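You operate a simulated robot arm through the tools that you are given. There is no shell and no other tool. Be economical: measure what you need, move in short steps, check, and stop when the job is done.

You are at the controls of a simulated two-armed robot. One attempt, no reset.

JOB
Pump the dirty wash water into the tank that has room, then dose it.
Fine: yellow valve set first; pump the tub dry; spout over that tank, strokes as the figure at the water line.

It is judged by the outcome, as a careful person would: the job done as asked, and still so three seconds after it is handed in. It fails if anything else is knocked over, pushed out of place, dropped, spilled or broken.

ROBOT AND FRAMES
Two 7-joint arms with two-finger parallel grippers on one trunk, on a base that drives. Base frame: it is fixed to the floor where the robot stands at the start and does not move with it; the origin is under the middle of the robot, x ahead of it, y to its left, z up. Readings come in mm, degrees, newtons and seconds.
The left shoulder is at the start at [50, 177, 1029], the right one opposite. With the tool pointing down near the work surface each hand reaches from about 100 to 680 mm from the robot's upright axis, wherever it stands, measured 20 degrees to its own side. Places, roughly: blue tap lever [400, 200, 700]; dosing spout [900, -500, 1100]; drain of the wash tub [500, 500, 600]; gate of the blue tank [1000, -900, 700]; gate of the green tank [900, -400, 700]; hose valve [300, 600, 700]; yellow valve [500, 0, 700]. Payload 3.43 kg a hand.
Tool frame (each hand has its own): the origin (TCP) lies between the finger pads and is the grasp point; the fingertips stand 34 mm ahead of it; z points along the fingers, y is the line along which they close. The gripper opens to 128 mm. The fingers are 24 mm wide and 12 mm thick; the gripper's body (48 by 130 mm) begins 96 mm behind the TCP.
Orientation is that of the tool frame in the base frame, as a unit quaternion [w, x, y, z]. With the fingers straight down and closing along the base's y, the tool's x points along the base's -x, its y along +y and its z along -z.

CONTROLS
- The arms move only by the tool nudge_tool. It takes "left_steps", "right_steps" or both (then of equal length, played together; a hand with none holds still); each is a list of rows, each an object (a shift or turn left out is 0, a gripper value left out holds the last) with "angular": the turn, a rotation vector about the tool's x, y, z in degrees, a list of three; "dp": the shift along the tool's x, y, z in mm, a list of three; "jaw": the finger opening in mm, from 0 to 128. In form: [{"angular": [ax, ay, az], "dp": [dx, dy, dz], "jaw": jaw}, ...]. A call has 1 to 10 rows; each row is the pose to reach, as a shift and turn from the pose commanded when the call began, along the tool's axes at that moment. Rows are played at 5 a second. More than 50 mm and 8.6 degrees between two rows, or a gripper value outside its range, and nothing of the call is played. A pose out of reach is approached as far as the arm can. The call stops where the force on the tool passes 50 N (or 10 N more than at its start, if that is more) or the arm is blocked; 0.2 s more then pass. Each finger travels about 108 mm/s and halts on what it meets, pressing with about 29 N; the grip force reading is that of the motor and also rises with nothing between the fingers. The clock runs only during rows and for 0.2 s after the last one: add rows that repeat a pose to give the fingers time. The reply holds the time, the measured pose of the TCP, the force on the tool along the base axes, the opening and the grip force, in the units named above and with some noise, with the torque about the TCP (base axes, N m) and any sound that the robot's microphone picked up.
- Cameras (640 x 400 px; columns grow to the right, rows downward): "scene" is now at [156.7, 9.1, 1186.8]; the picture's right is [0.11, -0.99, 0.00], its down [-0.61, -0.07, -0.79] and it looks along [0.79, 0.09, -0.61] (base axes); focal length 214 px, centre (320, 200). "left" rides on the left gripper at [76, 11, -160] in its tool frame; the picture's right is [-0.15, 0.99, 0.00], its down [-0.88, -0.13, -0.46] and it looks along [-0.45, -0.07, 0.89] (tool axes); focal length 234 px, centre (320, 200). "right" rides on the right gripper at [76, -11, -160] in its tool frame; the picture's right is [0.15, 0.99, 0.00], its down [-0.88, 0.13, -0.46] and it looks along [-0.45, 0.07, 0.89] (tool axes); focal length 234 px, centre (320, 200). There is no depth. A picture from a camera that has moved, and an enlarged one, comes with that camera's place and axes in the base frame and with its lens.
- camera(camera): a new picture of that camera. No time passes.
- move_column(by): slides the trunk up (or, below 0, down) by that many mm; the arms and the scene camera ride with it, the base frame stays. It gives what a move gives, with no picture.
- roll_base(legs): drives the robot by 1 to 6 legs, each [ahead, turn to the left] in mm and degrees, along the robot's own axes; the way and the turn of a leg run together, so that a leg with both is an arc; at most 1500 mm and 180 degrees a leg. The arms and the cameras ride along, it lands a little off, and it stops where it bumps. It gives what a move gives.
- head_to(pan, tilt): turns the head with the scene camera to pan (to the left, within 80 degrees either way) and tilt (down, from -29 to 69), counted from straight ahead of the robot. It gives what a move gives.
- inspect(camera, box): a new picture of the part [left, top, right, bottom] of that camera's present view, enlarged. No time passes.
- hand_in(): hands the job in; it is judged then, once.

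Work in short steps. Places have to be worked out from the pictures, the camera data and where the tool is seen: move nearer, look again, correct. Check each grasp and each placing, and mend what went wrong. You have 120 turns and 100 pictures in all, those below and enlarged ones among them. Open the grippers and draw the arms clear of the work before you hand the job in, unless the task says otherwise; then end with one line.

The tools are called after "Emit:" by a JSON object that holds its "op" and its "data". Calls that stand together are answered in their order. nudge_tool: Moves the arms, as the interface text tells. Its arguments: {"type":"object","properties":{"left_steps":{"type":"array","items":{"type":"object","properties":{"angular":{"type":"array","items":{"type":"number"}},"dp":{"type":"array","items":{"type":"number"}},"jaw":{"type":"number"}}}},"right_steps":{"type":"array","items":{"type":"object","properties":{"angular":{"type":"array","items":{"type":"number"}},"dp":{"type":"array","items":{"type":"number"}},"jaw":{"type":"number"}}}}},"required":[]} The other tools are called the same way: move_column (by) slides the trunk up or down; roll_base (legs) drives the base; head_to (pan, tilt) turns the head that bears the scene camera; camera (camera) takes a picture; inspect (camera, box) takes an enlarged picture of a part of a camera's view; hand_in () hands the job in.

At the start:

```text
t: 0.0
left_tcp_pos: [440.2, 24.2, 1000.4]
left_orientation: [0.001, 0.0, 1.0, 0.0]
left_contact_force: [-0.2, -0.6, 0.1]
left_torque: [-0.04, 0.01, 0.01]
left_gripper_width: 128.1
left_finger_force: 0.1
right_tcp_pos: [456.2, -405.4, 999.8]
right_orientation: [0.0, 0.0, 1.0, 0.001]
right_contact_force: [-0.4, 0.2, 0.0]
right_torque: [0.01, -0.02, 0.0]
right_gripper_width: 128.4
right_finger_force: 0.1
trunk travel left (down, up): [-200.0, 201.0]
robot x, y, heading: [1.8, -1.1, -0.2]
head pan, tilt: [6.2, 37.8]
```

scene: 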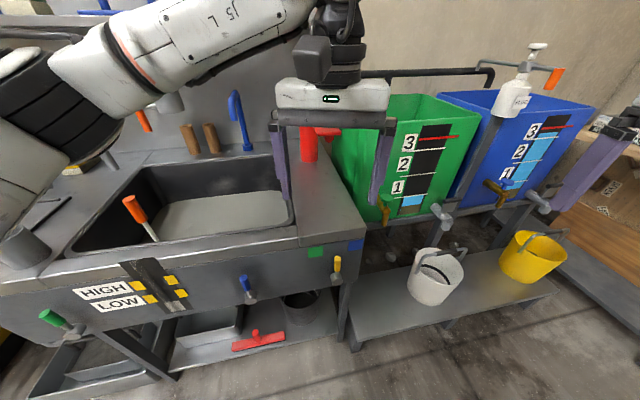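
right: 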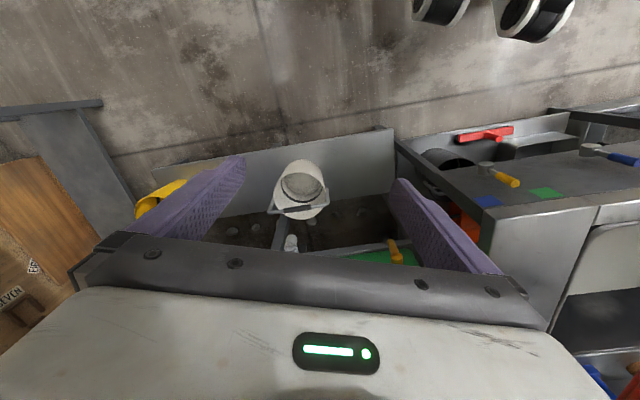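
left: 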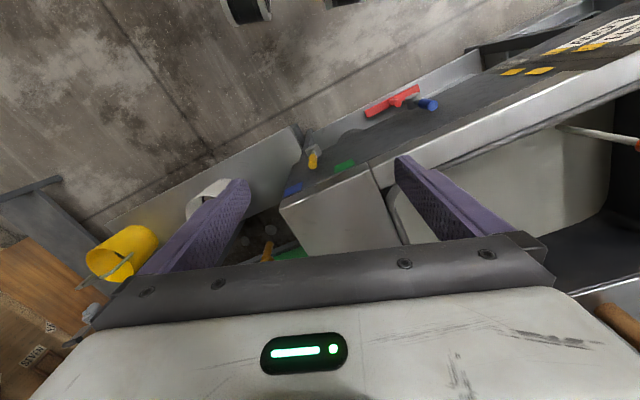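

The scene shows a sink, a green tank with a low level and a blue tank that is nearly full. I'll enlarge the key parts: gauges, yellow valve, pump.

Emit:
{"op": "inspect", "data": {"camera": "scene", "box": [360, 80, 600, 230]}}

Emit:
{"op": "inspect", "data": {"camera": "scene", "box": [220, 100, 380, 300]}}

Emit:
{"op": "inspect", "data": {"camera": "scene", "box": [0, 180, 240, 360]}}

```text
2.67 times, centred on (480, 155) of scene
camera zoom: at [156.7, 9.1, 1186.8], right [0.11, -0.99, 0.0], down [-0.61, -0.07, -0.79], along [0.79, 0.09, -0.61], focal length 572 px, centre (-107, 320)
```

zoom: 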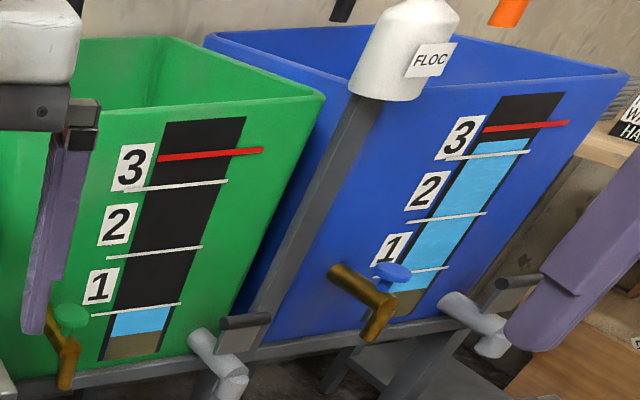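

```text
2.00 times, centred on (300, 200) of scene
camera zoom: at [156.7, 9.1, 1186.8], right [0.11, -0.99, 0.0], down [-0.61, -0.07, -0.79], along [0.79, 0.09, -0.61], focal length 429 px, centre (360, 200)
```

zoom: 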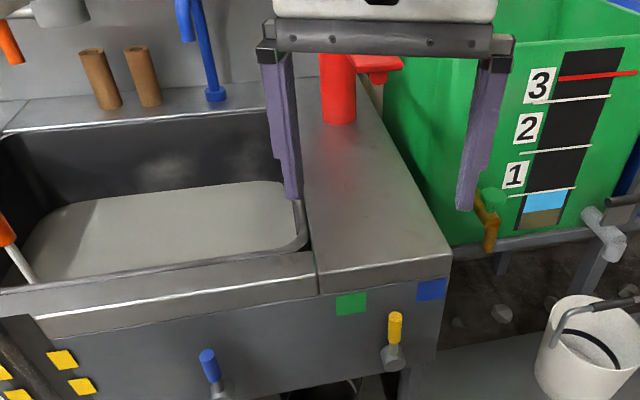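

```text
2.22 times, centred on (120, 270) of scene
camera zoom: at [156.7, 9.1, 1186.8], right [0.11, -0.99, 0.0], down [-0.61, -0.07, -0.79], along [0.79, 0.09, -0.61], focal length 477 px, centre (764, 44)
```

zoom: 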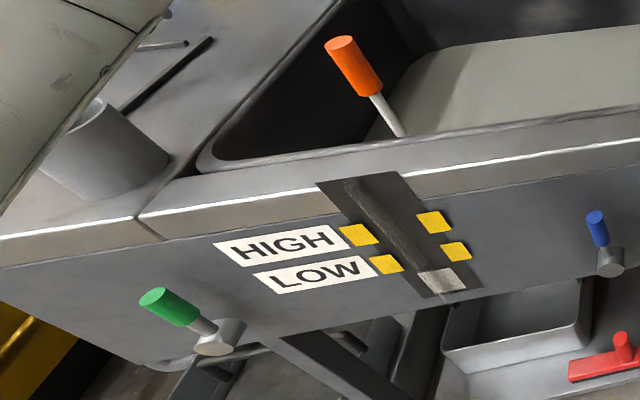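

The yellow valve sits between a green and a blue mark. I'll look around with the head for the pump, the drain and the dosing unit.

Emit:
{"op": "head_to", "data": {"pan": -35, "tilt": 25}}

Emit:
{"op": "camera", "data": {"camera": "scene"}}

Emit:
{"op": "head_to", "data": {"pan": 50, "tilt": 35}}

Emit:
{"op": "camera", "data": {"camera": "scene"}}

```text
t: 1.1
left_tcp_pos: [440.4, 26.1, 999.9]
left_orientation: [0.0, -0.001, 1.0, 0.0]
left_contact_force: [0.1, 0.1, -0.2]
left_torque: [0.0, 0.0, -0.02]
left_gripper_width: 127.9
left_finger_force: 0.2
right_tcp_pos: [454.7, -405.0, 999.6]
right_orientation: [0.0, 0.0, 1.0, 0.0]
right_contact_force: [1.0, 0.5, -0.3]
right_torque: [-0.01, -0.02, 0.03]
right_gripper_width: 128.0
right_finger_force: 0.0
trunk travel left (down, up): [-200.0, 201.0]
robot x, y, heading: [-1.8, 0.5, -0.0]
head pan, tilt: [-35.0, 25.0]
```

```text
93 pictures are left
camera scene: at [146.2, -53.0, 1206.8], right [-0.57, -0.82, 0.0], down [-0.35, 0.24, -0.91], along [0.74, -0.52, -0.42], focal length 214 px, centre (320, 200)
```

scene: 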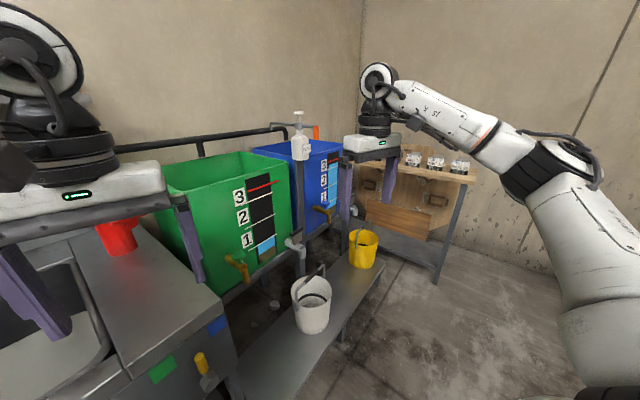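

```text
t: 2.7
left_tcp_pos: [440.0, 25.1, 999.5]
left_orientation: [0.0, 0.0, 1.0, 0.0]
left_contact_force: [0.8, 0.3, 0.1]
left_torque: [0.0, 0.02, 0.01]
left_gripper_width: 128.0
left_finger_force: 0.1
right_tcp_pos: [454.9, -404.8, 999.4]
right_orientation: [0.0, 0.0, 1.0, 0.0]
right_contact_force: [0.8, -0.1, -0.3]
right_torque: [-0.03, 0.01, -0.02]
right_gripper_width: 127.8
right_finger_force: 0.1
trunk travel left (down, up): [-200.0, 201.0]
robot x, y, heading: [0.8, 2.0, -0.3]
head pan, tilt: [50.0, 35.0]
```

```text
92 pictures are left
camera scene: at [127.4, 67.2, 1191.0], right [0.77, -0.64, 0.0], down [-0.37, -0.44, -0.82], along [0.53, 0.63, -0.57], focal length 214 px, centre (320, 200)
```

scene: 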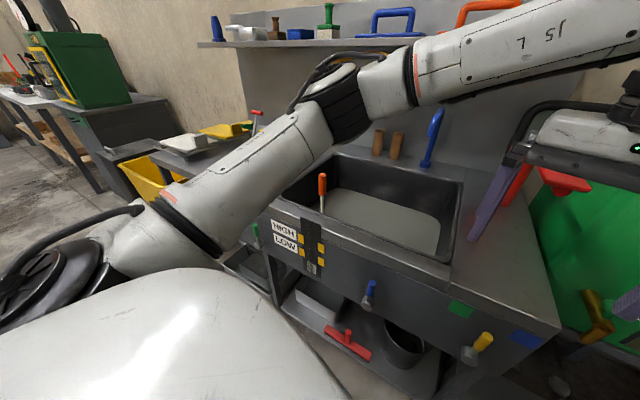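

The left arm blocks the view of the tub and the red pump. I move it back and left, up high and clear of everything.

Emit:
{"op": "nudge_tool", "data": {"left_steps": [{"dp": [20, 40, -6]}, {"dp": [40, 80, -12]}, {"dp": [60, 120, -18]}, {"dp": [80, 160, -24]}, {"dp": [100, 200, -30]}, {"dp": [120, 240, -36]}, {"dp": [140, 280, -42]}, {"dp": [160, 320, -48]}, {"dp": [180, 360, -54]}, {"dp": [200, 400, -60]}]}}

Emit:
{"op": "head_to", "data": {"pan": 0, "tilt": 38}}

Emit:
{"op": "camera", "data": {"camera": "scene"}}

```text
t: 4.9
left_tcp_pos: [297.7, 373.8, 1034.6]
left_orientation: [0.0, 0.0, 1.0, 0.0]
left_contact_force: [0.2, -0.2, -0.1]
left_torque: [0.0, 0.01, 0.02]
left_gripper_width: 127.8
left_finger_force: 0.1
left hand out of reach, approached as far as the arm can: row 9, 10
right_tcp_pos: [456.7, -405.1, 1000.5]
right_orientation: [0.0, 0.0, 1.0, 0.0]
right_contact_force: [0.9, -0.9, -0.4]
right_torque: [-0.03, 0.02, 0.0]
right_gripper_width: 128.2
right_finger_force: 0.1
trunk travel left (down, up): [-200.0, 201.0]
robot x, y, heading: [1.5, 2.5, -0.1]
head pan, tilt: [50.0, 35.0]
```

```text
t: 6.0
left_tcp_pos: [299.5, 374.6, 1034.6]
left_orientation: [-0.001, 0.0, 1.0, 0.0]
left_contact_force: [-0.1, -0.9, -0.9]
left_torque: [0.01, -0.01, -0.04]
left_gripper_width: 128.0
left_finger_force: 0.0
right_tcp_pos: [455.8, -405.2, 999.6]
right_orientation: [0.001, 0.0, 1.0, 0.0]
right_contact_force: [0.4, 0.2, -0.3]
right_torque: [0.01, 0.01, 0.0]
right_gripper_width: 128.2
right_finger_force: 0.1
trunk travel left (down, up): [-200.0, 201.0]
robot x, y, heading: [2.7, -2.0, -0.0]
head pan, tilt: [0.0, 38.0]
```

```text
91 pictures are left
camera scene: at [157.0, -0.1, 1186.4], right [0.0, -1.0, 0.0], down [-0.62, 0.0, -0.79], along [0.79, 0.0, -0.62], focal length 214 px, centre (320, 200)
```

scene: 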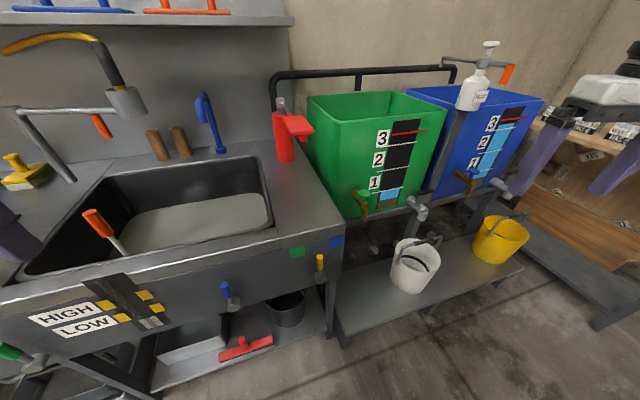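

Clear view now. I'll zoom in on the pump, the yellow valve, the dosing unit and the left side.

Emit:
{"op": "inspect", "data": {"camera": "scene", "box": [255, 70, 355, 180]}}

Emit:
{"op": "inspect", "data": {"camera": "scene", "box": [270, 220, 360, 290]}}

Emit:
{"op": "inspect", "data": {"camera": "scene", "box": [400, 30, 560, 130]}}

Emit:
{"op": "inspect", "data": {"camera": "scene", "box": [0, 190, 180, 380]}}

```text
3.64 times, centred on (305, 125) of scene
camera zoom: at [157.0, -0.1, 1186.4], right [0.0, -1.0, 0.0], down [-0.62, 0.0, -0.79], along [0.79, 0.0, -0.62], focal length 780 px, centre (374, 473)
```

zoom: 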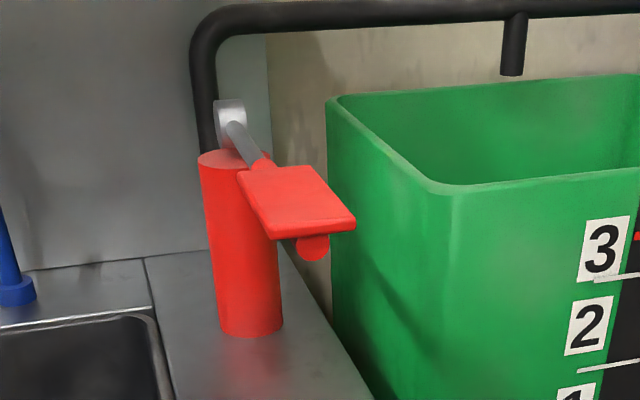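

```text
5.71 times, centred on (315, 255) of scene
camera zoom: at [157.0, -0.1, 1186.4], right [0.0, -1.0, 0.0], down [-0.62, 0.0, -0.79], along [0.79, 0.0, -0.62], focal length 1226 px, centre (349, -114)
```

zoom: 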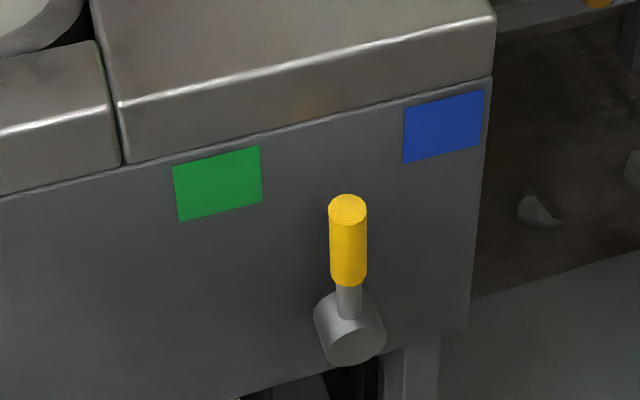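

```text
4.00 times, centred on (480, 80) of scene
camera zoom: at [157.0, -0.1, 1186.4], right [0.0, -1.0, 0.0], down [-0.62, 0.0, -0.79], along [0.79, 0.0, -0.62], focal length 858 px, centre (-320, 680)
```

zoom: 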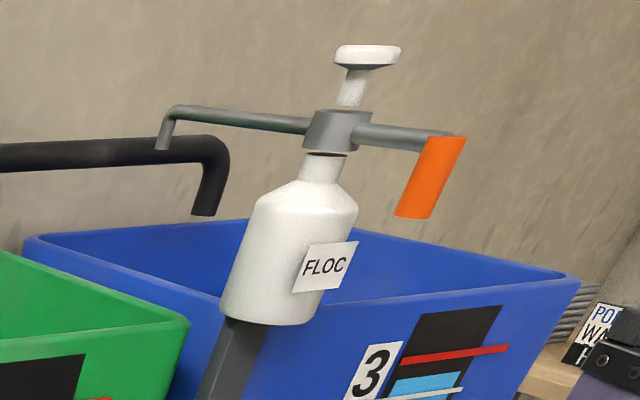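

```text
2.11 times, centred on (90, 285) of scene
camera zoom: at [157.0, -0.1, 1186.4], right [0.0, -1.0, 0.0], down [-0.62, 0.0, -0.79], along [0.79, 0.0, -0.62], focal length 452 px, centre (804, 21)
```

zoom: 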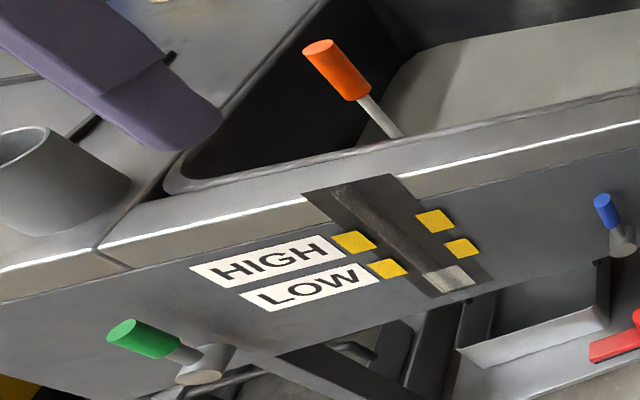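

Estimates: yellow handle near (500, 0, 727), panel at x≈530, green mark up‑left of the hub. I bring the right hand over with a 35° forward tilt, short of the panel, to look more closely.

Emit:
{"op": "nudge_tool", "data": {"right_steps": [{"dp": [3, 40, 10], "angular": [0, -3.5, 0]}, {"dp": [6, 80, 20], "angular": [0, -7, 0]}, {"dp": [9, 120, 30], "angular": [0, -10.5, 0]}, {"dp": [12, 160, 40], "angular": [0, -14, 0]}, {"dp": [16, 200, 55], "angular": [0, -17.5, 0]}, {"dp": [20, 240, 75], "angular": [0, -21, 0]}, {"dp": [24, 280, 95], "angular": [0, -24.5, 0]}, {"dp": [28, 320, 115], "angular": [0, -28, 0]}, {"dp": [32, 360, 135], "angular": [0, -31.5, 0]}, {"dp": [36, 400, 155], "angular": [0, -35, 0]}]}}

Emit:
{"op": "camera", "data": {"camera": "right"}}

Emit:
{"op": "camera", "data": {"camera": "scene"}}

```text
t: 8.2
left_tcp_pos: [298.3, 373.9, 1035.3]
left_orientation: [0.0, 0.0, 1.0, 0.0]
left_contact_force: [0.5, 0.0, -0.3]
left_torque: [-0.04, -0.01, -0.01]
left_gripper_width: 128.1
left_finger_force: 0.0
right_tcp_pos: [421.2, -4.6, 846.1]
right_orientation: [0.302, 0.0, 0.953, 0.0]
right_contact_force: [-0.9, -0.1, 1.1]
right_torque: [0.0, 0.02, 0.01]
right_gripper_width: 128.3
right_finger_force: 0.1
trunk travel left (down, up): [-200.0, 201.0]
robot x, y, heading: [2.1, 3.8, -0.3]
head pan, tilt: [0.0, 38.0]
```

```text
86 pictures are left
camera right: at [267.4, -15.4, 933.0], right [-0.12, 0.99, -0.08], down [0.46, 0.13, 0.88], along [0.88, 0.07, -0.47], focal length 234 px, centre (320, 200)
```

right: 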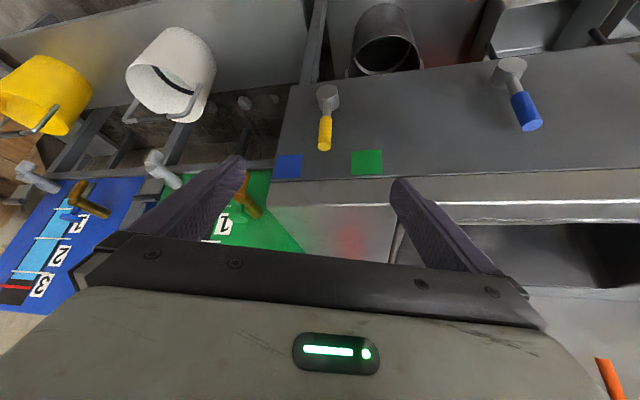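

```text
85 pictures are left
camera scene: at [157.0, 0.1, 1186.5], right [0.0, -1.0, 0.0], down [-0.62, 0.0, -0.79], along [0.79, 0.0, -0.62], focal length 214 px, centre (320, 200)
```

scene: 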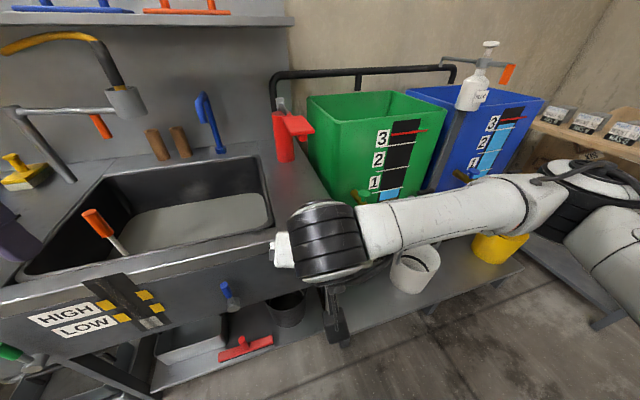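

The handle tip triangulates to about (497, 2, 735), the hub to about (500, 0, 632), and the green mark lies about 25° to the left. I narrow the fingers to 56 mm and straddle the yellow handle.

Emit:
{"op": "nudge_tool", "data": {"right_steps": [{"dp": [6, 6, 20], "jaw": 56}, {"dp": [17, 6, 40], "jaw": 56}, {"dp": [17, 6, 60], "jaw": 56}, {"dp": [17, 6, 80], "jaw": 56}, {"dp": [17, 6, 95], "jaw": 56}, {"dp": [17, 6, 110], "jaw": 56}]}}

Emit:
{"op": "camera", "data": {"camera": "right"}}

```text
t: 9.7
left_tcp_pos: [297.7, 373.2, 1035.5]
left_orientation: [0.0, 0.0, 1.0, 0.0]
left_contact_force: [-0.4, -0.9, 0.2]
left_torque: [0.03, 0.01, 0.03]
left_gripper_width: 127.9
left_finger_force: 0.1
right_tcp_pos: [470.4, 0.7, 745.8]
right_orientation: [0.301, 0.0, 0.954, 0.0]
right_contact_force: [-0.5, -0.3, -0.1]
right_torque: [0.0, -0.01, -0.01]
right_gripper_width: 56.2
right_finger_force: 0.1
trunk travel left (down, up): [-200.0, 201.0]
robot x, y, heading: [2.6, -1.0, -0.0]
head pan, tilt: [0.0, 38.0]
```

```text
84 pictures are left
camera right: at [316.6, -9.5, 832.7], right [-0.12, 0.99, -0.08], down [0.46, 0.13, 0.88], along [0.88, 0.07, -0.47], focal length 234 px, centre (320, 200)
```

right: 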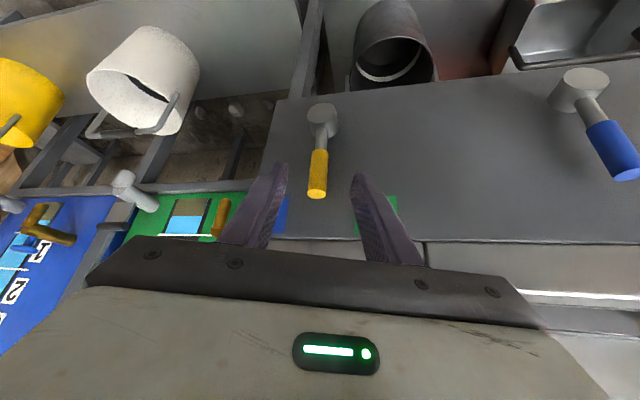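

The fingers straddle the handle. I go 12 mm deeper, narrow to 38 mm, then sweep left in small steps, watching the force.

Emit:
{"op": "nudge_tool", "data": {"right_steps": [{"dp": [0, 0, 6], "jaw": 38}, {"dp": [0, 0, 12], "jaw": 38}, {"dp": [0, 0, 12], "jaw": 38}, {"dp": [0, 8, 12]}, {"dp": [0, 16, 12]}, {"dp": [1, 24, 13]}, {"dp": [2, 30, 14]}, {"dp": [3, 36, 15]}, {"dp": [3, 36, 15]}]}}

Emit:
{"op": "camera", "data": {"camera": "right"}}

```text
t: 11.7
left_tcp_pos: [298.6, 373.1, 1035.0]
left_orientation: [0.0, 0.0, 1.0, 0.001]
left_contact_force: [0.8, -0.2, -0.3]
left_torque: [-0.03, 0.0, 0.03]
left_gripper_width: 128.0
left_finger_force: 0.0
right_tcp_pos: [475.9, 36.6, 730.6]
right_orientation: [0.301, 0.001, 0.954, -0.001]
right_contact_force: [-0.1, -0.2, -0.8]
right_torque: [-0.04, -0.04, -0.04]
right_gripper_width: 38.3
right_finger_force: 0.7
trunk travel left (down, up): [-200.0, 201.0]
robot x, y, heading: [-0.3, -1.3, 0.0]
head pan, tilt: [0.0, 38.0]
```

```text
83 pictures are left
camera right: at [322.5, 26.2, 818.4], right [-0.12, 0.99, -0.08], down [0.46, 0.13, 0.88], along [0.88, 0.07, -0.47], focal length 234 px, centre (320, 200)
```

right: 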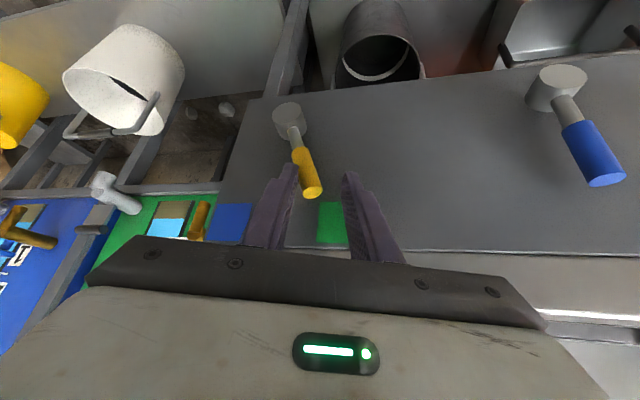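

It turned with it and now points close to the green mark. I push about 12 mm more and feel for a stop.

Emit:
{"op": "nudge_tool", "data": {"right_steps": [{"dp": [0, 4, 0]}, {"dp": [1, 8, 1]}, {"dp": [2, 12, 2]}, {"dp": [2, 12, 2]}]}}

Emit:
{"op": "inspect", "data": {"camera": "right", "box": [200, 80, 440, 260]}}

```text
t: 12.7
left_tcp_pos: [297.1, 373.5, 1034.9]
left_orientation: [0.001, -0.001, 1.0, 0.0]
left_contact_force: [-0.6, -0.4, -0.3]
left_torque: [0.02, 0.0, 0.01]
left_gripper_width: 128.2
left_finger_force: 0.1
right_tcp_pos: [474.7, 50.0, 727.3]
right_orientation: [0.3, 0.0, 0.954, 0.0]
right_contact_force: [-0.4, -0.4, 0.1]
right_torque: [0.0, 0.01, 0.01]
right_gripper_width: 37.9
right_finger_force: 0.1
trunk travel left (down, up): [-200.0, 201.0]
robot x, y, heading: [1.9, 1.1, -0.2]
head pan, tilt: [0.0, 38.0]
```

```text
2.22 times, centred on (320, 170) of right
camera zoom: at [321.4, 38.6, 815.6], right [-0.12, 0.99, -0.08], down [0.46, 0.13, 0.88], along [0.88, 0.07, -0.47], focal length 520 px, centre (320, 267)
```

zoom: 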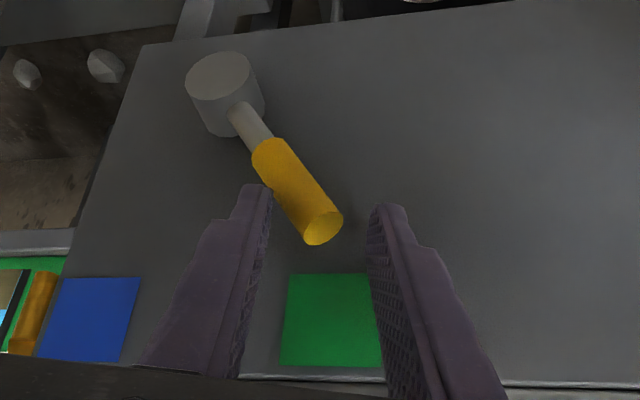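

The handle is at roughly 30–35° toward green, with no stop felt. I withdraw along the tool axis and check the alignment from the head camera.

Emit:
{"op": "nudge_tool", "data": {"right_steps": [{"dp": [0, 0, -20], "jaw": 60}, {"dp": [0, 0, -50], "jaw": 60}, {"dp": [0, 0, -90]}, {"dp": [0, -30, -125]}, {"dp": [0, -70, -150]}, {"dp": [0, -115, -165]}, {"dp": [0, -160, -175]}, {"dp": [0, -200, -185]}, {"dp": [0, -240, -190]}]}}

Emit:
{"op": "inspect", "data": {"camera": "scene", "box": [270, 220, 360, 290]}}

Emit:
{"op": "camera", "data": {"camera": "scene"}}

```text
t: 14.7
left_tcp_pos: [298.2, 373.4, 1034.6]
left_orientation: [0.0, -0.001, 1.0, 0.0]
left_contact_force: [0.0, -0.2, -0.3]
left_torque: [0.02, 0.01, 0.01]
left_gripper_width: 128.1
left_finger_force: 0.0
right_tcp_pos: [396.7, -180.6, 891.9]
right_orientation: [0.3, 0.0, 0.954, 0.0]
right_contact_force: [-0.1, -0.4, 0.2]
right_torque: [-0.01, 0.02, 0.0]
right_gripper_width: 60.0
right_finger_force: 0.1
right hand out of reach, approached as far as the arm can: row 8, 9
trunk travel left (down, up): [-200.0, 201.0]
robot x, y, heading: [0.8, -4.1, 0.2]
head pan, tilt: [0.0, 38.0]
```

```text
5.71 times, centred on (315, 255) of scene
camera zoom: at [156.8, -0.7, 1186.5], right [0.0, -1.0, 0.0], down [-0.62, 0.0, -0.79], along [0.79, 0.0, -0.62], focal length 1226 px, centre (349, -114)
```

zoom: 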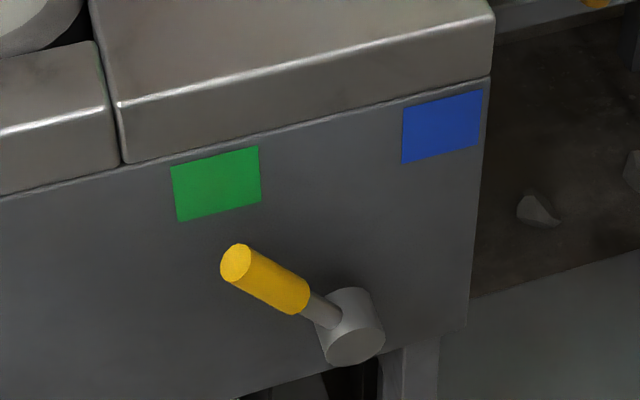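

```text
80 pictures are left
camera scene: at [156.8, -0.7, 1186.5], right [0.0, -1.0, 0.0], down [-0.62, 0.0, -0.79], along [0.79, 0.0, -0.62], focal length 214 px, centre (320, 200)
```

scene: 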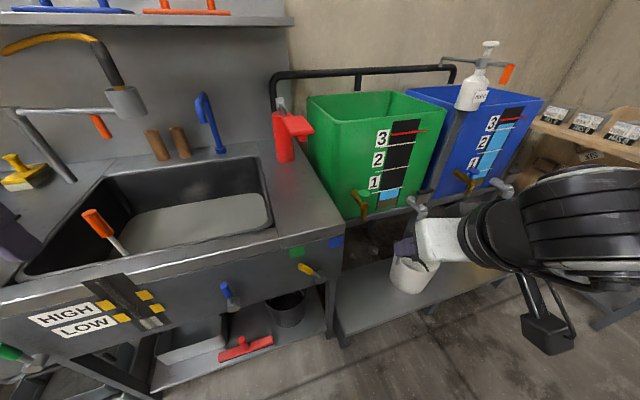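

By parallax-corrected projection the handle points right at the green mark, so the valve is set. Next the red pump near (780, 70, 970): I drive 150 mm ahead to bring it in reach.

Emit:
{"op": "roll_base", "data": {"legs": [[150, 0]]}}

Emit:
{"op": "camera", "data": {"camera": "scene"}}

```text
t: 16.0
left_tcp_pos: [445.3, 373.7, 1036.1]
left_orientation: [0.0, 0.0, 1.0, 0.001]
left_contact_force: [0.0, 0.0, 0.0]
left_torque: [0.03, 0.0, 0.0]
left_gripper_width: 127.8
left_finger_force: 0.0
right_tcp_pos: [544.7, -180.0, 892.9]
right_orientation: [0.299, 0.0, 0.954, 0.0]
right_contact_force: [0.2, 0.9, 0.9]
right_torque: [-0.01, -0.02, -0.01]
right_gripper_width: 59.8
right_finger_force: 0.0
trunk travel left (down, up): [-200.0, 201.0]
robot x, y, heading: [150.1, 2.9, 0.2]
head pan, tilt: [0.0, 38.0]
```

```text
79 pictures are left
camera scene: at [305.5, 0.1, 1186.4], right [0.0, -1.0, 0.0], down [-0.62, 0.0, -0.79], along [0.79, 0.0, -0.62], focal length 214 px, centre (320, 200)
```

scene: 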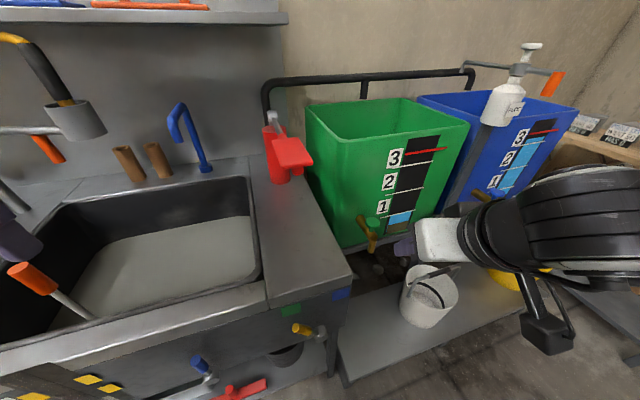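

Emit:
{"op": "inspect", "data": {"camera": "scene", "box": [240, 80, 340, 200]}}

Emit:
{"op": "inspect", "data": {"camera": "scene", "box": [440, 30, 580, 130]}}

```text
3.33 times, centred on (290, 140) of scene
camera zoom: at [305.5, 0.1, 1186.4], right [0.0, -1.0, 0.0], down [-0.62, 0.0, -0.79], along [0.79, 0.0, -0.62], focal length 715 px, centre (420, 400)
```

zoom: 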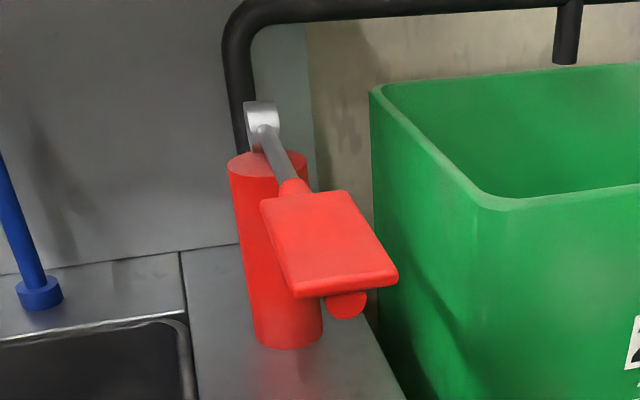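

```text
4.00 times, centred on (510, 80) of scene
camera zoom: at [305.5, 0.1, 1186.4], right [0.0, -1.0, 0.0], down [-0.62, 0.0, -0.79], along [0.79, 0.0, -0.62], focal length 858 px, centre (-440, 680)
```

zoom: 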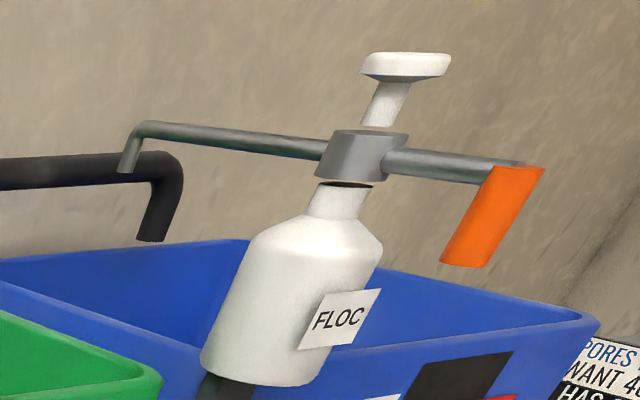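

The pump's press plate triangulates to x 633–714, y 12–94, z≈1010. I raise the trunk 150 mm, then turn the right hand vertical, lift it and close its fingers.

Emit:
{"op": "move_column", "data": {"by": 150}}

Emit:
{"op": "nudge_tool", "data": {"right_steps": [{"dp": [-12, 0, -17], "angular": [0, 5, 0], "jaw": 20}, {"dp": [-24, 0, -34], "angular": [0, 10, 0], "jaw": 0}, {"dp": [-36, 0, -51], "angular": [0, 15, 0]}, {"dp": [-48, 10, -68], "angular": [0, 20, 0]}, {"dp": [-60, 30, -80], "angular": [0, 25, 0]}, {"dp": [-70, 60, -80], "angular": [0, 30, 0]}, {"dp": [-80, 100, -80], "angular": [0, 35, 0]}, {"dp": [-90, 140, -75], "angular": [0, 35, 0]}, {"dp": [-100, 180, -70], "angular": [0, 35, 0]}]}}

Emit:
{"op": "camera", "data": {"camera": "scene"}}

Emit:
{"op": "camera", "data": {"camera": "right"}}

```text
t: 17.8
left_tcp_pos: [445.4, 373.0, 1185.9]
left_orientation: [-0.001, -0.001, 1.0, 0.0]
left_contact_force: [0.3, -0.8, 0.0]
left_torque: [0.03, -0.01, 0.0]
left_gripper_width: 128.0
left_finger_force: 0.0
right_tcp_pos: [544.1, -177.8, 1041.9]
right_orientation: [0.3, 0.001, 0.954, 0.0]
right_contact_force: [1.3, 0.2, 0.9]
right_torque: [0.03, -0.01, 0.0]
right_gripper_width: 60.0
right_finger_force: 0.0
trunk travel left (down, up): [-350.0, 51.0]
robot x, y, heading: [151.8, -2.7, 0.0]
head pan, tilt: [0.0, 38.0]
```

```text
t: 19.8
left_tcp_pos: [445.9, 373.9, 1184.8]
left_orientation: [0.001, 0.0, 1.0, -0.001]
left_contact_force: [0.1, -0.1, -0.1]
left_torque: [-0.01, -0.01, 0.02]
left_gripper_width: 128.1
left_finger_force: 0.0
right_tcp_pos: [587.0, 2.2, 1155.7]
right_orientation: [-0.003, 0.0, 1.0, -0.001]
right_contact_force: [0.7, 0.2, 0.8]
right_torque: [-0.04, -0.01, 0.03]
right_gripper_width: 0.0
right_finger_force: 28.9
trunk travel left (down, up): [-350.0, 51.0]
robot x, y, heading: [149.0, 0.6, 0.0]
head pan, tilt: [0.0, 38.0]
```

```text
76 pictures are left
camera scene: at [305.2, 1.2, 1336.4], right [0.0, -1.0, 0.0], down [-0.62, 0.0, -0.79], along [0.79, 0.0, -0.62], focal length 214 px, centre (320, 200)
```

scene: 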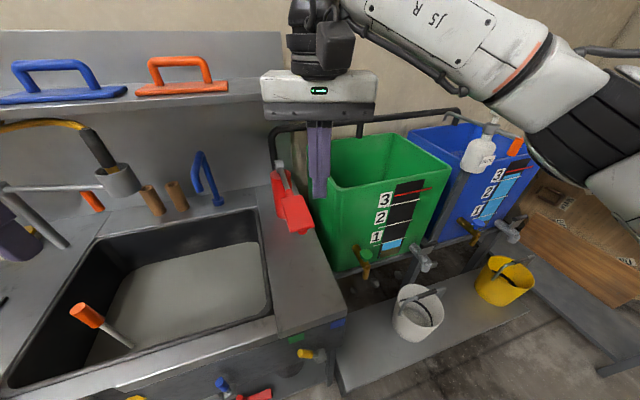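

```text
75 pictures are left
camera right: at [512.7, -8.2, 1316.8], right [-0.15, 0.99, 0.0], down [0.88, 0.13, 0.45], along [0.45, 0.07, -0.89], focal length 234 px, centre (320, 200)
```

right: 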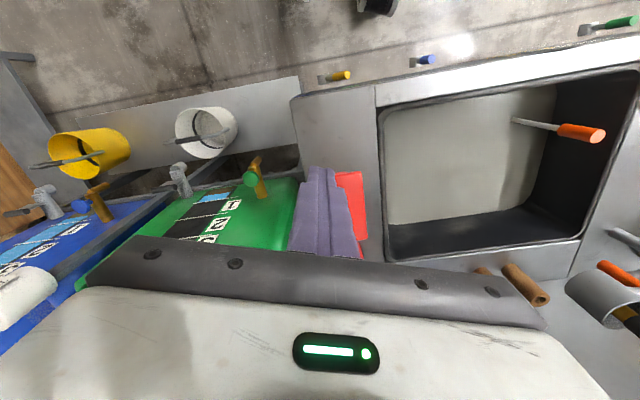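

The finger is right of the plate. I place the closed fingertips over the plate centre (≈(668, 50)) and come down to z≈1065 before contact.

Emit:
{"op": "nudge_tool", "data": {"right_steps": [{"dp": [-40, 24, 0]}, {"dp": [-81, 48, 0]}, {"dp": [-81, 48, 40]}, {"dp": [-81, 48, 75]}, {"dp": [-81, 48, 90]}]}}

Emit:
{"op": "camera", "data": {"camera": "scene"}}

Emit:
{"op": "camera", "data": {"camera": "right"}}

```text
t: 21.0
left_tcp_pos: [446.0, 372.5, 1185.7]
left_orientation: [0.0, -0.001, 1.0, 0.001]
left_contact_force: [-0.8, -0.1, 0.1]
left_torque: [0.03, 0.02, -0.04]
left_gripper_width: 128.0
left_finger_force: 0.0
right_tcp_pos: [668.7, 48.1, 1066.7]
right_orientation: [0.0, 0.0, 1.0, 0.0]
right_contact_force: [0.0, -0.5, -0.4]
right_torque: [-0.03, -0.02, -0.03]
right_gripper_width: 0.0
right_finger_force: 28.9
trunk travel left (down, up): [-350.0, 51.0]
robot x, y, heading: [147.7, -0.1, 0.1]
head pan, tilt: [0.0, 38.0]
```

```text
74 pictures are left
camera scene: at [305.3, -0.1, 1336.4], right [0.0, -1.0, 0.0], down [-0.62, 0.0, -0.79], along [0.79, 0.0, -0.62], focal length 214 px, centre (320, 200)
```

scene: 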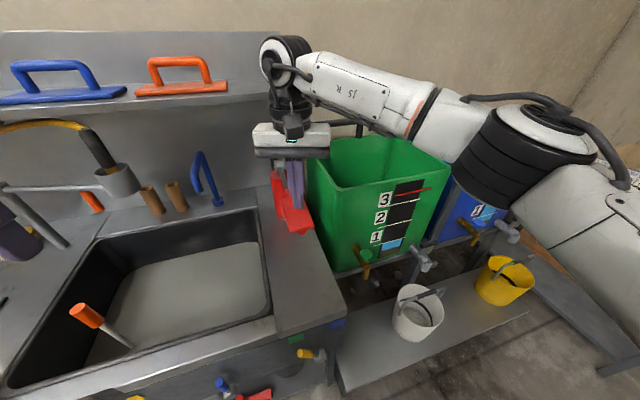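

```text
73 pictures are left
camera right: at [593.4, 37.0, 1226.5], right [-0.15, 0.99, 0.0], down [0.88, 0.13, 0.45], along [0.45, 0.07, -0.89], focal length 234 px, centre (320, 200)
```

right: 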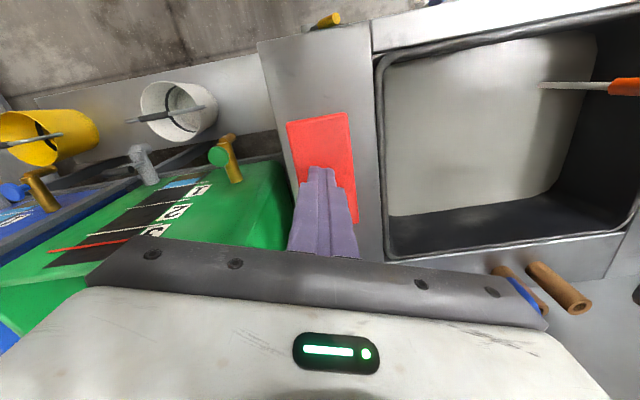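

Fingertips are well centred over the plate. I press down slowly and note where contact begins.

Emit:
{"op": "nudge_tool", "data": {"right_steps": [{"dp": [0, 0, 10]}, {"dp": [0, 0, 20]}, {"dp": [0, 0, 30]}, {"dp": [0, 0, 40]}, {"dp": [0, 0, 50]}, {"dp": [0, 0, 60]}, {"dp": [0, 0, 70]}]}}

Emit:
{"op": "camera", "data": {"camera": "scene"}}

```text
t: 22.6
left_tcp_pos: [445.4, 373.4, 1185.6]
left_orientation: [0.0, -0.001, 1.0, 0.0]
left_contact_force: [-0.1, 0.3, 0.3]
left_torque: [-0.01, 0.0, -0.02]
left_gripper_width: 127.7
left_finger_force: 0.0
right_tcp_pos: [667.4, 47.7, 996.2]
right_orientation: [-0.001, 0.0, 1.0, 0.0]
right_contact_force: [2.9, 0.2, 5.8]
right_torque: [0.07, -0.22, -0.06]
right_gripper_width: 0.0
right_finger_force: 28.8
trunk travel left (down, up): [-350.0, 51.0]
robot x, y, heading: [147.6, 0.4, 0.2]
head pan, tilt: [0.0, 38.0]
```

```text
72 pictures are left
camera scene: at [305.1, 0.1, 1336.5], right [0.0, -1.0, 0.0], down [-0.62, 0.0, -0.79], along [0.79, 0.0, -0.62], focal length 214 px, centre (320, 200)
```

scene: 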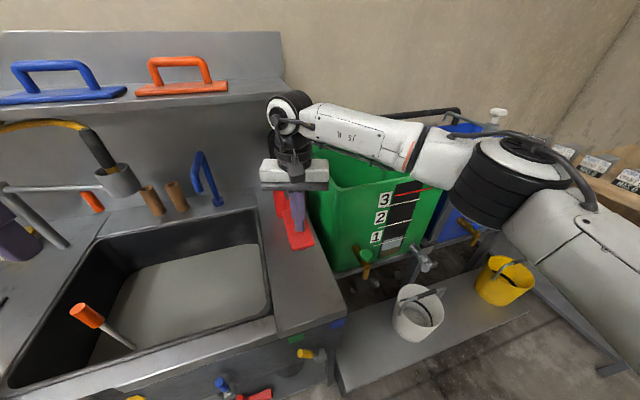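

The plate is moving down with about 6 N. I continue until the end of the stroke.

Emit:
{"op": "nudge_tool", "data": {"right_steps": [{"dp": [0, 0, 10]}, {"dp": [0, 0, 20]}, {"dp": [0, 0, 30]}, {"dp": [0, 0, 40]}, {"dp": [0, 0, 50]}, {"dp": [0, 0, 60]}]}}

Emit:
{"op": "camera", "data": {"camera": "scene"}}

```text
t: 24.0
left_tcp_pos: [445.4, 372.9, 1185.9]
left_orientation: [0.0, -0.001, 1.0, 0.0]
left_contact_force: [0.3, 0.1, 0.3]
left_torque: [-0.03, -0.02, 0.01]
left_gripper_width: 127.7
left_finger_force: 0.1
right_tcp_pos: [666.8, 48.3, 935.7]
right_orientation: [0.0, -0.001, 1.0, -0.001]
right_contact_force: [3.2, 0.2, 9.3]
right_torque: [0.18, -0.16, -0.03]
right_gripper_width: 0.0
right_finger_force: 29.5
trunk travel left (down, up): [-350.0, 51.0]
robot x, y, heading: [147.6, -0.9, 0.2]
head pan, tilt: [0.0, 38.0]
```

```text
71 pictures are left
camera scene: at [304.6, 0.1, 1336.5], right [0.0, -1.0, 0.0], down [-0.62, 0.0, -0.79], along [0.79, 0.0, -0.62], focal length 214 px, centre (320, 200)
```

scene: 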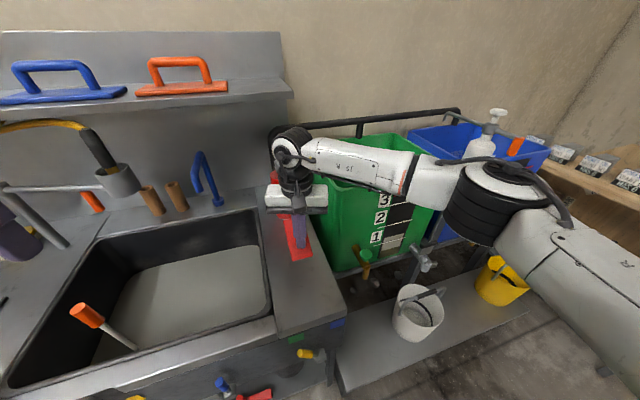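

Still moving at about 9 N. I continue down in small steps to find the stop.

Emit:
{"op": "nudge_tool", "data": {"right_steps": [{"dp": [0, 0, 8]}, {"dp": [0, 0, 16]}, {"dp": [0, 0, 24]}, {"dp": [0, 0, 32]}]}}

Emit:
{"op": "inspect", "data": {"camera": "scene", "box": [240, 120, 440, 280]}}

```text
t: 25.0
left_tcp_pos: [444.6, 373.5, 1185.7]
left_orientation: [0.0, 0.0, 1.0, 0.001]
left_contact_force: [-0.1, 0.5, 0.3]
left_torque: [0.0, 0.0, -0.01]
left_gripper_width: 127.9
left_finger_force: 0.0
right_tcp_pos: [667.3, 47.4, 905.2]
right_orientation: [-0.001, 0.0, 1.0, -0.001]
right_contact_force: [2.3, 0.6, 10.3]
right_torque: [0.09, -0.23, -0.01]
right_gripper_width: 0.0
right_finger_force: 28.8
trunk travel left (down, up): [-350.0, 51.0]
robot x, y, heading: [148.8, 1.2, -0.0]
head pan, tilt: [0.0, 38.0]
```

```text
2.50 times, centred on (340, 200) of scene
camera zoom: at [304.4, 0.0, 1336.6], right [0.0, -1.0, 0.0], down [-0.62, 0.0, -0.79], along [0.79, 0.0, -0.62], focal length 536 px, centre (270, 200)
```

zoom: 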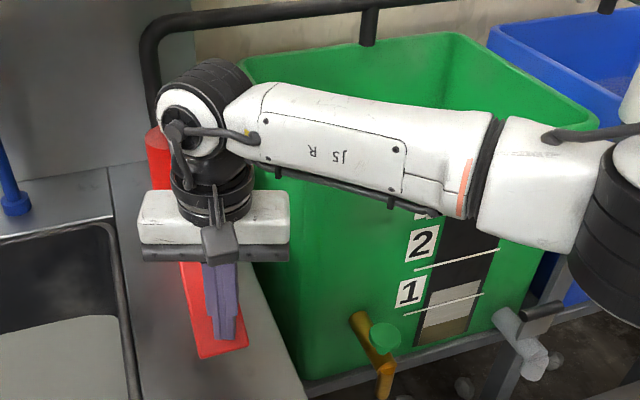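

Level in the green tank is rising with grey water, so the routing is right. I lift to let the handle return.

Emit:
{"op": "nudge_tool", "data": {"right_steps": [{"dp": [0, 0, -30]}, {"dp": [0, 0, -60]}, {"dp": [0, 0, -90]}, {"dp": [0, 0, -120]}, {"dp": [0, 0, -150]}, {"dp": [0, 0, -165]}]}}

Emit:
{"op": "camera", "data": {"camera": "scene"}}

```text
t: 26.4
left_tcp_pos: [445.6, 373.0, 1184.3]
left_orientation: [0.0, 0.0, 1.0, 0.001]
left_contact_force: [0.7, -0.5, -0.5]
left_torque: [0.0, 0.03, 0.03]
left_gripper_width: 128.0
left_finger_force: 0.1
right_tcp_pos: [668.4, 49.2, 1068.6]
right_orientation: [-0.001, 0.0, 1.0, 0.0]
right_contact_force: [-0.2, -0.1, -0.1]
right_torque: [0.01, 0.01, -0.01]
right_gripper_width: 0.0
right_finger_force: 28.8
trunk travel left (down, up): [-350.0, 51.0]
robot x, y, heading: [148.8, 1.1, -0.2]
head pan, tilt: [0.0, 38.0]
```

```text
69 pictures are left
camera scene: at [305.1, 0.1, 1336.4], right [0.0, -1.0, 0.0], down [-0.62, 0.0, -0.79], along [0.79, 0.0, -0.62], focal length 214 px, centre (320, 200)
```

scene: 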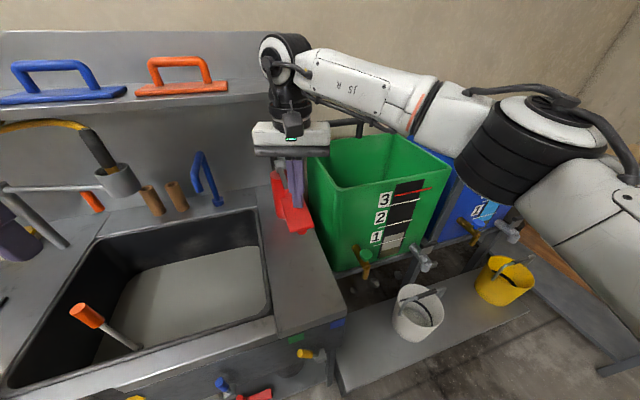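

The handle springs back by itself. I now make several faster full strokes and then check the levels.

Emit:
{"op": "nudge_tool", "data": {"right_steps": [{"dp": [0, 0, 50]}, {"dp": [0, 0, 100]}, {"dp": [0, 0, 150]}, {"dp": [0, 0, 165]}, {"dp": [0, 0, 115]}, {"dp": [0, 0, 65]}, {"dp": [0, 0, 20]}, {"dp": [0, 0, 70]}, {"dp": [0, 0, 120]}, {"dp": [0, 0, 165]}]}}

Emit:
{"op": "nudge_tool", "data": {"right_steps": [{"dp": [0, 0, -50]}, {"dp": [0, 0, -100]}, {"dp": [0, 0, -145]}, {"dp": [0, 0, -95]}, {"dp": [0, 0, -45]}, {"dp": [0, 0, 0]}, {"dp": [0, 0, -50]}, {"dp": [0, 0, -100]}, {"dp": [0, 0, -145]}, {"dp": [0, 0, -145]}]}}

Emit:
{"op": "camera", "data": {"camera": "scene"}}

Emit:
{"op": "inspect", "data": {"camera": "scene", "box": [330, 150, 480, 280]}}

```text
t: 28.6
left_tcp_pos: [445.3, 374.6, 1185.6]
left_orientation: [0.0, -0.001, 1.0, 0.0]
left_contact_force: [-0.1, 0.1, -0.6]
left_torque: [0.01, 0.01, -0.01]
left_gripper_width: 127.9
left_finger_force: 0.0
right_tcp_pos: [665.3, 49.8, 903.6]
right_orientation: [-0.001, -0.001, 1.0, 0.0]
right_contact_force: [-1.0, -0.6, 8.9]
right_torque: [0.1, -0.05, -0.02]
right_gripper_width: 0.1
right_finger_force: 28.8
trunk travel left (down, up): [-350.0, 51.0]
robot x, y, heading: [147.9, -1.3, 0.3]
head pan, tilt: [0.0, 38.0]
```

```text
t: 30.8
left_tcp_pos: [446.5, 373.6, 1185.4]
left_orientation: [0.001, -0.001, 1.0, 0.0]
left_contact_force: [-0.3, -1.1, 0.4]
left_torque: [0.0, -0.02, 0.0]
left_gripper_width: 128.2
left_finger_force: 0.0
right_tcp_pos: [668.4, 48.2, 1050.2]
right_orientation: [-0.002, 0.0, 1.0, 0.0]
right_contact_force: [-0.3, 0.8, 0.0]
right_torque: [0.0, 0.01, -0.01]
right_gripper_width: 0.0
right_finger_force: 29.3
trunk travel left (down, up): [-350.0, 51.0]
robot x, y, heading: [148.7, -1.4, 0.3]
head pan, tilt: [0.0, 38.0]
```

```text
68 pictures are left
camera scene: at [305.4, 0.1, 1336.4], right [0.0, -1.0, 0.0], down [-0.62, 0.0, -0.79], along [0.79, 0.0, -0.62], focal length 214 px, centre (320, 200)
```

scene: 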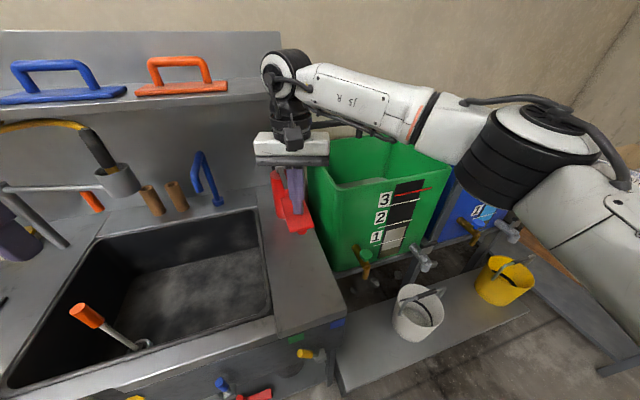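

```text
3.08 times, centred on (405, 215) of scene
camera zoom: at [305.4, 0.1, 1336.4], right [0.0, -1.0, 0.0], down [-0.62, 0.0, -0.79], along [0.79, 0.0, -0.62], focal length 660 px, centre (58, 154)
```

zoom: 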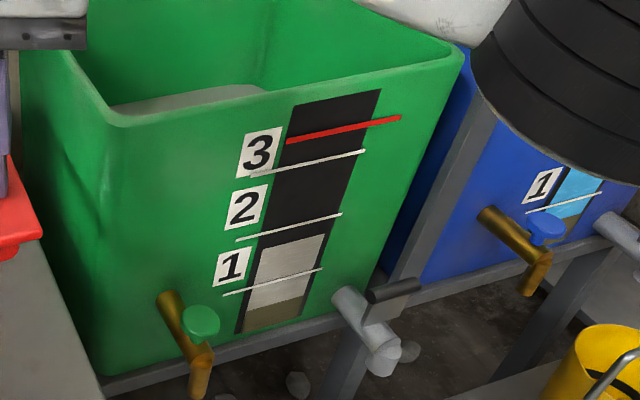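

Tub is nearly empty and the level is approaching line 2. I keep pumping until it stops changing.

Emit:
{"op": "nudge_tool", "data": {"right_steps": [{"dp": [0, 0, 48]}, {"dp": [0, 0, 96]}, {"dp": [0, 0, 147]}, {"dp": [0, 0, 97]}, {"dp": [0, 0, 47]}, {"dp": [0, 0, 0]}]}}

Emit:
{"op": "inspect", "data": {"camera": "scene", "box": [330, 150, 480, 280]}}

Emit:
{"op": "inspect", "data": {"camera": "scene", "box": [30, 200, 280, 380]}}

```text
refused: row 3 steps farther than a row can; nothing moved
```

```text
3.08 times, centred on (405, 215) of scene
camera zoom: at [305.4, 0.1, 1336.4], right [0.0, -1.0, 0.0], down [-0.62, 0.0, -0.79], along [0.79, 0.0, -0.62], focal length 660 px, centre (58, 154)
```

zoom: 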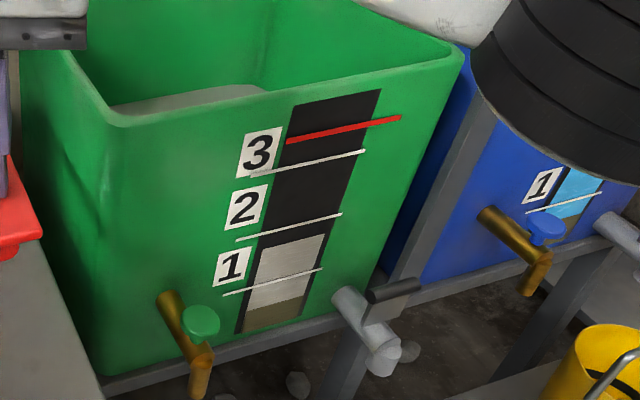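

```text
2.22 times, centred on (155, 290) of scene
camera zoom: at [305.4, 0.1, 1336.4], right [0.0, -1.0, 0.0], down [-0.62, 0.0, -0.79], along [0.79, 0.0, -0.62], focal length 477 px, centre (687, 0)
```

zoom: 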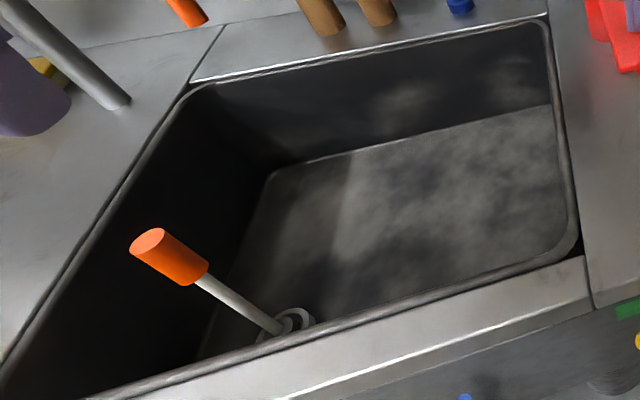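

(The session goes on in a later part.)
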